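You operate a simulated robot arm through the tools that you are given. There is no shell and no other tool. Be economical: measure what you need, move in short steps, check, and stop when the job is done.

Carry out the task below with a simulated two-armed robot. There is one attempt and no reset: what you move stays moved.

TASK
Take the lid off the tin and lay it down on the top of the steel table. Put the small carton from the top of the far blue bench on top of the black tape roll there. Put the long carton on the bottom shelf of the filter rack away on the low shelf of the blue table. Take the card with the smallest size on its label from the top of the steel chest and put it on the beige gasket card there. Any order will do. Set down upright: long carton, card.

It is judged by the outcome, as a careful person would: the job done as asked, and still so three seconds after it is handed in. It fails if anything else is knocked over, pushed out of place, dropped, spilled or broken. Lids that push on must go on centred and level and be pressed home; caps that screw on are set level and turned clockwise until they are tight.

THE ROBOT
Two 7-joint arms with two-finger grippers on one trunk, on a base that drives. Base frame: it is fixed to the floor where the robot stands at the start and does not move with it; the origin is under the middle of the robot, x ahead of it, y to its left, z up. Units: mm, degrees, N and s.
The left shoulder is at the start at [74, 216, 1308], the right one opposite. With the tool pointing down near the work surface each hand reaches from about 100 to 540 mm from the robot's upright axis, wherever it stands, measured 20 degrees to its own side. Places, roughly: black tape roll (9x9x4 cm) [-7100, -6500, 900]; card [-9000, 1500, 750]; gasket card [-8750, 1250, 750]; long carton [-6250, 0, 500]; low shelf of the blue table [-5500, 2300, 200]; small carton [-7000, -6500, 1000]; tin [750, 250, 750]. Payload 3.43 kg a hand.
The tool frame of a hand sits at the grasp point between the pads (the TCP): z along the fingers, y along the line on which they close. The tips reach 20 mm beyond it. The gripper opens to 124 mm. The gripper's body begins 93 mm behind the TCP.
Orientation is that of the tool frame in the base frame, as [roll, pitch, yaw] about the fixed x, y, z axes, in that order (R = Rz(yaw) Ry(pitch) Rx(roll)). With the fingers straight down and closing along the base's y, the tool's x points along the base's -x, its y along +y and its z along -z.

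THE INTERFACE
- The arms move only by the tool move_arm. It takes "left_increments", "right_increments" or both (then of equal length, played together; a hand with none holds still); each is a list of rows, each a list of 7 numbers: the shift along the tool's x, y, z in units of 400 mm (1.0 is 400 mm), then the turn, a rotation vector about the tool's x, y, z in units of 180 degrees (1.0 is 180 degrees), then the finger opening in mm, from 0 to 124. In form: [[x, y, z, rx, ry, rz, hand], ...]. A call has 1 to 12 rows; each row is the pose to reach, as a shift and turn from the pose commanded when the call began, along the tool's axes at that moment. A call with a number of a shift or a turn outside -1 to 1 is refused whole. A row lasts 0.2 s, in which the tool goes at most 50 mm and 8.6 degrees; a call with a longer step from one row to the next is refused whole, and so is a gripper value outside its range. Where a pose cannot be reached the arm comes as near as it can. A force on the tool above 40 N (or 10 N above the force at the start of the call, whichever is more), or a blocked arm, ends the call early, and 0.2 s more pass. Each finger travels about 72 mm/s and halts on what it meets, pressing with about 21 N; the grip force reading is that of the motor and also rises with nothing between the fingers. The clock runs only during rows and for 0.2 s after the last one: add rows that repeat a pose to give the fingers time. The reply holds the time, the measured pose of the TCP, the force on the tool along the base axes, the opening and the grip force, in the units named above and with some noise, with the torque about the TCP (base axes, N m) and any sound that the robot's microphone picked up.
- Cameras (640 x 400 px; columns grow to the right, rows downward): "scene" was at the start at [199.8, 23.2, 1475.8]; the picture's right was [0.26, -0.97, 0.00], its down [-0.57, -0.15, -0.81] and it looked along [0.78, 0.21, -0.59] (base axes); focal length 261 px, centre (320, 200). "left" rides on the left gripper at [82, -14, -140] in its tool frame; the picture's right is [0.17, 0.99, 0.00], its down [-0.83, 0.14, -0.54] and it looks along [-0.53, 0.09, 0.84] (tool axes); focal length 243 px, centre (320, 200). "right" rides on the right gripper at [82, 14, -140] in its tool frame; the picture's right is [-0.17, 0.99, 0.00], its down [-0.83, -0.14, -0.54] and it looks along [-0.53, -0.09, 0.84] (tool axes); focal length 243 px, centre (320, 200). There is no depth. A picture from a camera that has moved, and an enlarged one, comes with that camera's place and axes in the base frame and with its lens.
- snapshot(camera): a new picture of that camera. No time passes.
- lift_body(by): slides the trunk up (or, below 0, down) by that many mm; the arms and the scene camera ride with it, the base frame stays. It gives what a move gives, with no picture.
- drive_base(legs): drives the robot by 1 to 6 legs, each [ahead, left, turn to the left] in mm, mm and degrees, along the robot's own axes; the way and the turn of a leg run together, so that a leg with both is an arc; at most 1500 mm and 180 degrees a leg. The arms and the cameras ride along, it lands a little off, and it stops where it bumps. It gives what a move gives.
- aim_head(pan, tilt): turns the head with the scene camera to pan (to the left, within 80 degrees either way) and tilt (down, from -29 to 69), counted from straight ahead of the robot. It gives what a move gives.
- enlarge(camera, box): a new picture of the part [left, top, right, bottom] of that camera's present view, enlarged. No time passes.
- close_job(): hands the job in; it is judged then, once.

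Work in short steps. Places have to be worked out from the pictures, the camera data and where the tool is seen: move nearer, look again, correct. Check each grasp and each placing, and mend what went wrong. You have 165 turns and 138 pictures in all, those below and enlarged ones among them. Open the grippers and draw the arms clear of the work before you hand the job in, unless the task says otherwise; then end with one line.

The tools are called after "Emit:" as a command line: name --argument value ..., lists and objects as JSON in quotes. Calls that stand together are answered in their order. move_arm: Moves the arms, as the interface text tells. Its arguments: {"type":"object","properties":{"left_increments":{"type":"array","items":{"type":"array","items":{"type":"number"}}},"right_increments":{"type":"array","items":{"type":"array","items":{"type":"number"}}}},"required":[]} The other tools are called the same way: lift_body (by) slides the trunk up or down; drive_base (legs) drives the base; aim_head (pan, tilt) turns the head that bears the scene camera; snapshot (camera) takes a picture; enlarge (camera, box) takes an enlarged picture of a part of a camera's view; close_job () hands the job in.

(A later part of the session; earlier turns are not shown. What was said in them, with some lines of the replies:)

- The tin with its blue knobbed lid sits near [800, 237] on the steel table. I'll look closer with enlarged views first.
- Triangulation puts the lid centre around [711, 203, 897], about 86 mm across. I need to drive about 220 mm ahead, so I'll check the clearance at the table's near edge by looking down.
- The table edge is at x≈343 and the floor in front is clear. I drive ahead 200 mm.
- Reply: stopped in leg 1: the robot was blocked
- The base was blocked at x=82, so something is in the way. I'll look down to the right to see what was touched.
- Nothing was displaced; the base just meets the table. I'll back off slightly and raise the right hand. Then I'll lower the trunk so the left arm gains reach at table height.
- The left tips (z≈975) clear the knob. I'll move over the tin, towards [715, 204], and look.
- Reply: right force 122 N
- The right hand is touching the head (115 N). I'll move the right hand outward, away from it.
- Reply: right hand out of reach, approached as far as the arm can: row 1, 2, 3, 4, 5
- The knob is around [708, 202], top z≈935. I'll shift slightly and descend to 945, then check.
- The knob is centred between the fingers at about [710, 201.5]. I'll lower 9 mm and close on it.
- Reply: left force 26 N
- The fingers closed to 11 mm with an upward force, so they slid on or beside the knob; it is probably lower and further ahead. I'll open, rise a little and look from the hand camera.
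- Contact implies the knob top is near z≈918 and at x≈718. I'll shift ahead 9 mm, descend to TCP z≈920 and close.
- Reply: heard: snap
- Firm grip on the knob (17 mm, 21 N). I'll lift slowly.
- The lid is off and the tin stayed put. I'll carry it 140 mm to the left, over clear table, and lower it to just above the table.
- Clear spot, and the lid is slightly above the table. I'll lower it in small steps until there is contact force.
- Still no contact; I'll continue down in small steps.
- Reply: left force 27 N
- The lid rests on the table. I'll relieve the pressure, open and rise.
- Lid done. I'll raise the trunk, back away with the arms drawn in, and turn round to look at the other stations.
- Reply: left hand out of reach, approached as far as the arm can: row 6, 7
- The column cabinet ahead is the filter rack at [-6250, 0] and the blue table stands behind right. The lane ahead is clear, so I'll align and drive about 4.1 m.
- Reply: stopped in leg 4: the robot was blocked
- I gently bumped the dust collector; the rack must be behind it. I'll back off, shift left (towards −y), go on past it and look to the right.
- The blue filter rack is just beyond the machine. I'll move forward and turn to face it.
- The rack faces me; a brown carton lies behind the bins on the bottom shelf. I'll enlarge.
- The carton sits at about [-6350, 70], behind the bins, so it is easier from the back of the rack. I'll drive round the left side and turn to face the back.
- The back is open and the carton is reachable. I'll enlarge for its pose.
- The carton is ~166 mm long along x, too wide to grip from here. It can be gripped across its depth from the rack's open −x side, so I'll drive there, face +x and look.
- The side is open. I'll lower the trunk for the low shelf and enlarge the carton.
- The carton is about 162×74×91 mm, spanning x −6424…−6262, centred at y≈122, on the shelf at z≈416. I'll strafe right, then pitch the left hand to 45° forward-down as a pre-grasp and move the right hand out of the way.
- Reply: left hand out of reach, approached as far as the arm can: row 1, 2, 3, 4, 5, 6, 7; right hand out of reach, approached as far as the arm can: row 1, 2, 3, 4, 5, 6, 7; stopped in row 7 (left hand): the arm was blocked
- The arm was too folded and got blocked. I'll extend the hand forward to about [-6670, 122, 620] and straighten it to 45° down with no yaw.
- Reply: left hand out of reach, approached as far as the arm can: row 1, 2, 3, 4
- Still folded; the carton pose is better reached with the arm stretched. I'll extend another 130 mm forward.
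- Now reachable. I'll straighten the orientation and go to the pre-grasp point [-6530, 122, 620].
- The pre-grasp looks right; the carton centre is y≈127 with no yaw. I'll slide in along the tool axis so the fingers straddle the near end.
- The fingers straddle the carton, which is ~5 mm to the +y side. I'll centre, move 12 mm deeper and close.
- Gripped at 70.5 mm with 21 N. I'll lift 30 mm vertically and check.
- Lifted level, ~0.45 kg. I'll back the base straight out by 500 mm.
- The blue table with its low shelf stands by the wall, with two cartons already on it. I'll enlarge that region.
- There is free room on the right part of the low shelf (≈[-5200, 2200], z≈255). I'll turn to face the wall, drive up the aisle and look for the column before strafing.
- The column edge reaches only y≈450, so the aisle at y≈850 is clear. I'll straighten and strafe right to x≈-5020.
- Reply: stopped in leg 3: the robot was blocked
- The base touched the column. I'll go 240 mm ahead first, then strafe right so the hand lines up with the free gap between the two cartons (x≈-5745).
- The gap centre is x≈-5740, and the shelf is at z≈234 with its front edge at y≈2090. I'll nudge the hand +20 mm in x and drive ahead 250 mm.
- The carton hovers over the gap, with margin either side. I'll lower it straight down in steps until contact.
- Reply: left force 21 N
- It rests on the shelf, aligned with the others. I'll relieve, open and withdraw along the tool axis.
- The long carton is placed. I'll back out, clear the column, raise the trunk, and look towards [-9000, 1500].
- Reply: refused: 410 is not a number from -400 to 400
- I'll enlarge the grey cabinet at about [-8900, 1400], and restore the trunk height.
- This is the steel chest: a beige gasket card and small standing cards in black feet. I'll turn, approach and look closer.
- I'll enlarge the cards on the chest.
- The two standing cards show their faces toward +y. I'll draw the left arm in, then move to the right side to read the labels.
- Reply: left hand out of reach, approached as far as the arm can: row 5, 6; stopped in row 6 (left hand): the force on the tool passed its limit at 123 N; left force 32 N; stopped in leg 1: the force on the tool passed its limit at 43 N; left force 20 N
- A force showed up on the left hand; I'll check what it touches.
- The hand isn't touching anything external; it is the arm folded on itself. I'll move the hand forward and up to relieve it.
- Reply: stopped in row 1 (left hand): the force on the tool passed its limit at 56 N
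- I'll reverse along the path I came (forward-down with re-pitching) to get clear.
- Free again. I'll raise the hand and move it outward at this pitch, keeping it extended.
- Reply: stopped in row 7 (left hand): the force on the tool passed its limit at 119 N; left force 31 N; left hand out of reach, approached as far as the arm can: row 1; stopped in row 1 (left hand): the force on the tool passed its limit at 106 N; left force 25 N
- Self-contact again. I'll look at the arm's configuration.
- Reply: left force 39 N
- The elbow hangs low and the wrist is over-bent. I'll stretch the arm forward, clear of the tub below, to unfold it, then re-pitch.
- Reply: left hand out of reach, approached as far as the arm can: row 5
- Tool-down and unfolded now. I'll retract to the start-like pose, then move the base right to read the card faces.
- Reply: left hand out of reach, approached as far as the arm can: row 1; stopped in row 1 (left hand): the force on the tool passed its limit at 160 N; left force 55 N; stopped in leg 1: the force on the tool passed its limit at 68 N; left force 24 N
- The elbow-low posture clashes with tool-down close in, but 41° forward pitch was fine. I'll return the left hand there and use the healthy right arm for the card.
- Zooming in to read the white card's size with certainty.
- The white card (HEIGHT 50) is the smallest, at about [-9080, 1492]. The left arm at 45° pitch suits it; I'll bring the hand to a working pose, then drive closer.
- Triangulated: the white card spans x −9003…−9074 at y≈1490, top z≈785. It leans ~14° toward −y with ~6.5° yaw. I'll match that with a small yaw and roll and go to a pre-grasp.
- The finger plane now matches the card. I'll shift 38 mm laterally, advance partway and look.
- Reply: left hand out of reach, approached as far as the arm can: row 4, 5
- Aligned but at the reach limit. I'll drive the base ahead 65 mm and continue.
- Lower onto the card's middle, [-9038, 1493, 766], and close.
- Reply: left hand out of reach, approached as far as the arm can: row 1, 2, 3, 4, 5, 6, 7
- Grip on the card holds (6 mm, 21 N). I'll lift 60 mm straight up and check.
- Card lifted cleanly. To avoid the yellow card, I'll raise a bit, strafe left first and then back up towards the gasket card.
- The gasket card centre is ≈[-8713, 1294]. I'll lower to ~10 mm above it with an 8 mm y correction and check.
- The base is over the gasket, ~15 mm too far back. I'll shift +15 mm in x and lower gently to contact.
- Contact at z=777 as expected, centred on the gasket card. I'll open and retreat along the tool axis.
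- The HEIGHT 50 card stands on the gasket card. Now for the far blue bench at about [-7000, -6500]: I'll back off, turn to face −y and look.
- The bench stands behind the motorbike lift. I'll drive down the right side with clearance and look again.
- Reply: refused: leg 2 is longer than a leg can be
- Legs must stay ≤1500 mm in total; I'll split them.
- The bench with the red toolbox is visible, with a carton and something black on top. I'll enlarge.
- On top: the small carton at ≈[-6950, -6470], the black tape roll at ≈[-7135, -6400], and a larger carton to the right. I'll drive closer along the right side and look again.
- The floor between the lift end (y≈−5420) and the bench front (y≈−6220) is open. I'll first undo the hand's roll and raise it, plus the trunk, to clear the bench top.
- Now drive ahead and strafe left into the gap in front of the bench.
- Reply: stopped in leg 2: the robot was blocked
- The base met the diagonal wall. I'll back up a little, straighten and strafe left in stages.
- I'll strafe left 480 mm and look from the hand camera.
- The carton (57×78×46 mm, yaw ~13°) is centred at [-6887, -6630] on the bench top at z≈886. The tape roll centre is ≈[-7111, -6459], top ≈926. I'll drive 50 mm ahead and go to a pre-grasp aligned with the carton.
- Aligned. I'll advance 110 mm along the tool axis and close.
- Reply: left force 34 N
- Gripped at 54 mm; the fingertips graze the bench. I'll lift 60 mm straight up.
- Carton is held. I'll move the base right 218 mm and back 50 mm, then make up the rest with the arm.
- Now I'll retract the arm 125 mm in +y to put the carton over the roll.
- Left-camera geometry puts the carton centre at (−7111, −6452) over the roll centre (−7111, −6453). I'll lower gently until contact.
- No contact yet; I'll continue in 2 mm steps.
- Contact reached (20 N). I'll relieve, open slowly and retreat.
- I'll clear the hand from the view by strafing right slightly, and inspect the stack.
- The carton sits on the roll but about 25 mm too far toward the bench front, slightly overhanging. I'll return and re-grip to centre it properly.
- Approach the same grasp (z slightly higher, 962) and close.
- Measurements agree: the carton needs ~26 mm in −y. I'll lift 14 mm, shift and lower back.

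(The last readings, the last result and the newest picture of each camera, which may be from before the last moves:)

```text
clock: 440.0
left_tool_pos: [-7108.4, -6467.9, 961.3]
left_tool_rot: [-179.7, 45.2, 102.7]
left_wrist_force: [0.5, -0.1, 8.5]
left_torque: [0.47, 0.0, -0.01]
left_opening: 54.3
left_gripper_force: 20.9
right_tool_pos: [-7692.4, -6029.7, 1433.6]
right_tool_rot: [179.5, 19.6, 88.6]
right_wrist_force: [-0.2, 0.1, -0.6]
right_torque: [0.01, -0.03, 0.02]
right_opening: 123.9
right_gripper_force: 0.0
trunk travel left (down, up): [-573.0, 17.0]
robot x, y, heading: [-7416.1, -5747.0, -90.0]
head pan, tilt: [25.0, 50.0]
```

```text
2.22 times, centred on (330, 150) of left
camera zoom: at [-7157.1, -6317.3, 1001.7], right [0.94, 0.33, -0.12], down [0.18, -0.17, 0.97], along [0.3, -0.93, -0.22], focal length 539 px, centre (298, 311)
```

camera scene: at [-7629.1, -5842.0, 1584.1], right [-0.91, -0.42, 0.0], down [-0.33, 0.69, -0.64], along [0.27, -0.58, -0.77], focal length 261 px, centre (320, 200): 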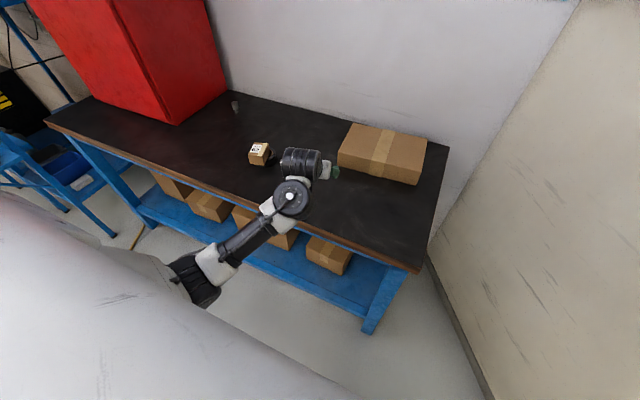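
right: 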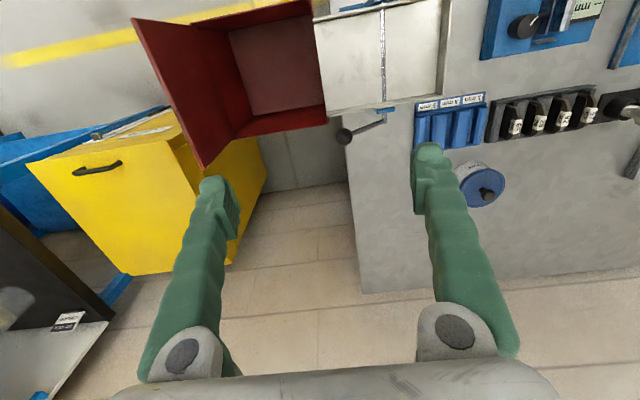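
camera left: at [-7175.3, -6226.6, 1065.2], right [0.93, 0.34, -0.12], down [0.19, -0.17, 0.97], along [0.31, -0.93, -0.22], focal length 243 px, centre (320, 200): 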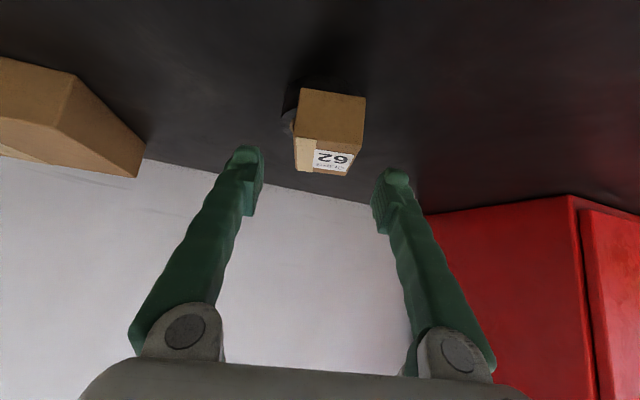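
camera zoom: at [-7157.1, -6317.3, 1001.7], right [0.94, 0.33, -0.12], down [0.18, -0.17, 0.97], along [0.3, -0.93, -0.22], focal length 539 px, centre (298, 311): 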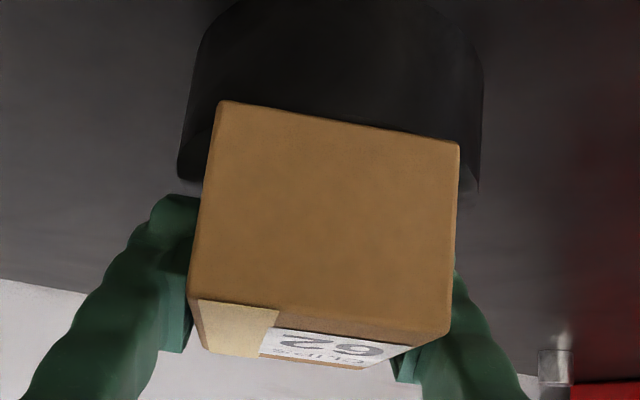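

Now the carton centre and roll centre agree within ~5 mm. Releasing gently and retreating.

Emit:
move_arm --left_increments '[[-0.002, 0, -0.002, 0, 0, 0, 45], [-0.003, 0, -0.003, 0, 0, 0, 54], [-0.003, 0, -0.003, 0, 0, 0, 58], [-0.003, 0, -0.003, 0, 0, 0, 66], [-0.003, 0, -0.003, 0, 0, 0, 76], [-0.003, 0, -0.003, 0, 0, 0, 84], [-0.003, 0, -0.003, 0, 0, 0, 84], [-0.003, 0, -0.07, 0, 0, 0, 84], [-0.003, 0, -0.17, 0, 0, 0, 84], [-0.003, 0, -0.27, 0, 0, 0, 84]]'

Emit:
enlarge --camera "left" --box '[230, 40, 430, 220]'

Emit:
drive_base --legs '[[0, -250, 0]]'

Emit:
enlarge --camera "scene" --box '[220, 120, 310, 195]'

```text
clock: 442.2
left_tool_pos: [-7123.9, -6393.6, 1034.3]
left_tool_rot: [-179.7, 44.8, 102.8]
left_wrist_force: [-0.5, 0.6, -0.8]
left_torque: [0.01, 0.01, -0.03]
left_opening: 84.0
left_gripper_force: 0.1
right_tool_pos: [-7690.6, -6030.0, 1432.0]
right_tool_rot: [179.5, 19.5, 88.7]
right_wrist_force: [-0.3, 0.9, -0.3]
right_torque: [-0.05, -0.01, 0.01]
right_opening: 124.1
right_gripper_force: 0.1
trunk travel left (down, up): [-573.0, 17.0]
robot x, y, heading: [-7414.9, -5746.7, -90.7]
head pan, tilt: [25.0, 50.0]
```

```text
2.22 times, centred on (330, 130) of left
camera zoom: at [-7172.5, -6242.9, 1076.2], right [0.94, 0.33, -0.12], down [0.18, -0.17, 0.97], along [0.3, -0.93, -0.22], focal length 539 px, centre (298, 356)
```

zoom: 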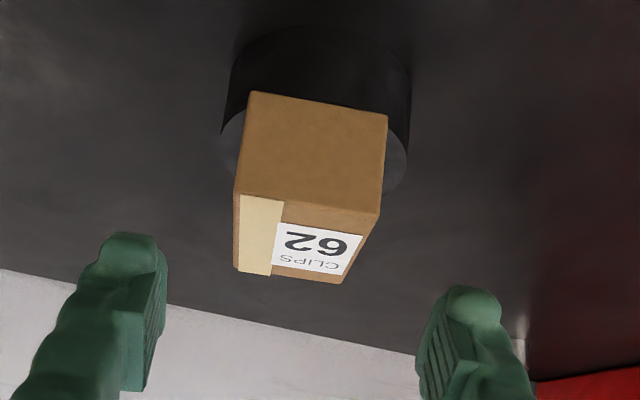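

```text
clock: 446.2
left_tool_pos: [-7376.8, -6392.3, 1034.7]
left_tool_rot: [-179.6, 44.9, 102.8]
left_wrist_force: [-0.4, 0.1, -0.1]
left_torque: [0.0, -0.03, 0.02]
left_opening: 83.8
left_gripper_force: 0.0
right_tool_pos: [-7944.3, -6028.7, 1431.4]
right_tool_rot: [179.7, 19.5, 88.9]
right_wrist_force: [-0.1, 0.0, 0.2]
right_torque: [0.02, 0.03, 0.01]
right_opening: 124.0
right_gripper_force: 0.2
trunk travel left (down, up): [-573.0, 17.0]
robot x, y, heading: [-7666.0, -5742.7, -90.4]
head pan, tilt: [25.0, 50.0]
```

```text
5.33 times, centred on (265, 158) of scene
camera zoom: at [-7634.2, -5841.2, 1584.1], right [-0.91, -0.42, 0.0], down [-0.32, 0.7, -0.64], along [0.27, -0.58, -0.77], focal length 1390 px, centre (613, 427)
```

zoom: 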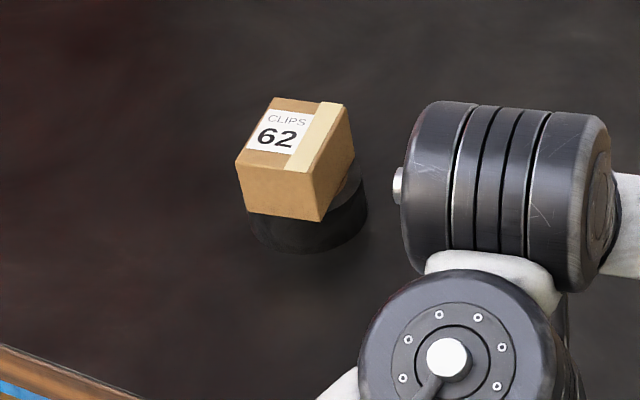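

The carton is now well centred on the tape roll. I'll draw the arm clear by backing off and take a final look.

Emit:
drive_base --legs '[[-260, -40, 0]]'

Emit:
aim_head --pan 25 --tilt 35

Emit:
snapshot --camera "scene"

```text
clock: 448.4
left_tool_pos: [-7416.9, -6134.0, 1034.2]
left_tool_rot: [-179.7, 44.9, 102.5]
left_wrist_force: [-0.4, 1.2, 0.0]
left_torque: [-0.02, 0.0, -0.01]
left_opening: 83.7
left_gripper_force: 0.0
right_tool_pos: [-7983.8, -5767.9, 1431.7]
right_tool_rot: [179.6, 19.3, 88.7]
right_wrist_force: [0.4, 0.0, 1.0]
right_torque: [0.03, 0.03, 0.01]
right_opening: 124.0
right_gripper_force: 0.1
trunk travel left (down, up): [-573.0, 17.0]
robot x, y, heading: [-7707.8, -5484.5, -90.4]
head pan, tilt: [25.0, 50.0]
```

```text
clock: 449.1
left_tool_pos: [-7416.8, -6132.4, 1034.9]
left_tool_rot: [-179.8, 44.9, 102.6]
left_wrist_force: [-0.5, 0.4, -0.2]
left_torque: [0.03, 0.01, -0.05]
left_opening: 83.9
left_gripper_force: 0.0
right_tool_pos: [-7984.0, -5765.9, 1431.8]
right_tool_rot: [179.5, 19.4, 88.6]
right_wrist_force: [0.1, -0.3, 0.3]
right_torque: [0.0, -0.01, 0.0]
right_opening: 124.2
right_gripper_force: 0.0
trunk travel left (down, up): [-573.0, 17.0]
robot x, y, heading: [-7707.8, -5482.3, -90.7]
head pan, tilt: [25.0, 35.0]
```

```text
25 pictures are left
camera scene: at [-7668.1, -5589.9, 1605.8], right [-0.91, -0.41, 0.0], down [-0.24, 0.52, -0.82], along [0.34, -0.75, -0.57], focal length 261 px, centre (320, 200)
```

scene: 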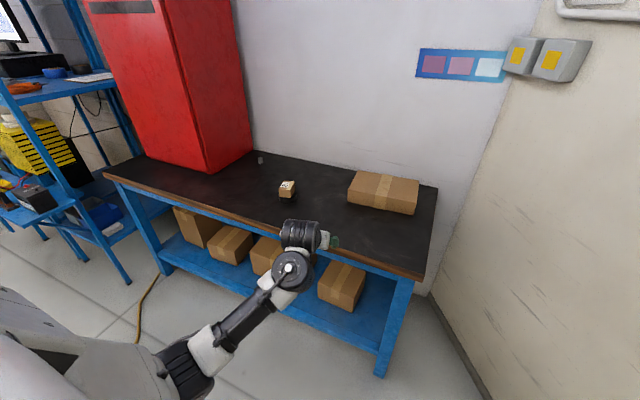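

All four jobs are done, the grippers are open and the arms are clear. Handing in.

Emit:
close_job

```text
The job is handed in.
```

All four parts are done and the job is handed in: the tin's lid is on the steel table, the small carton is on the tape roll, the long carton is on the blue table's low shelf, and the HEIGHT 50 card stands on the gasket card. The base bumped the steel table, dust collector, column and a wall on the way; I saw nothing displaced.
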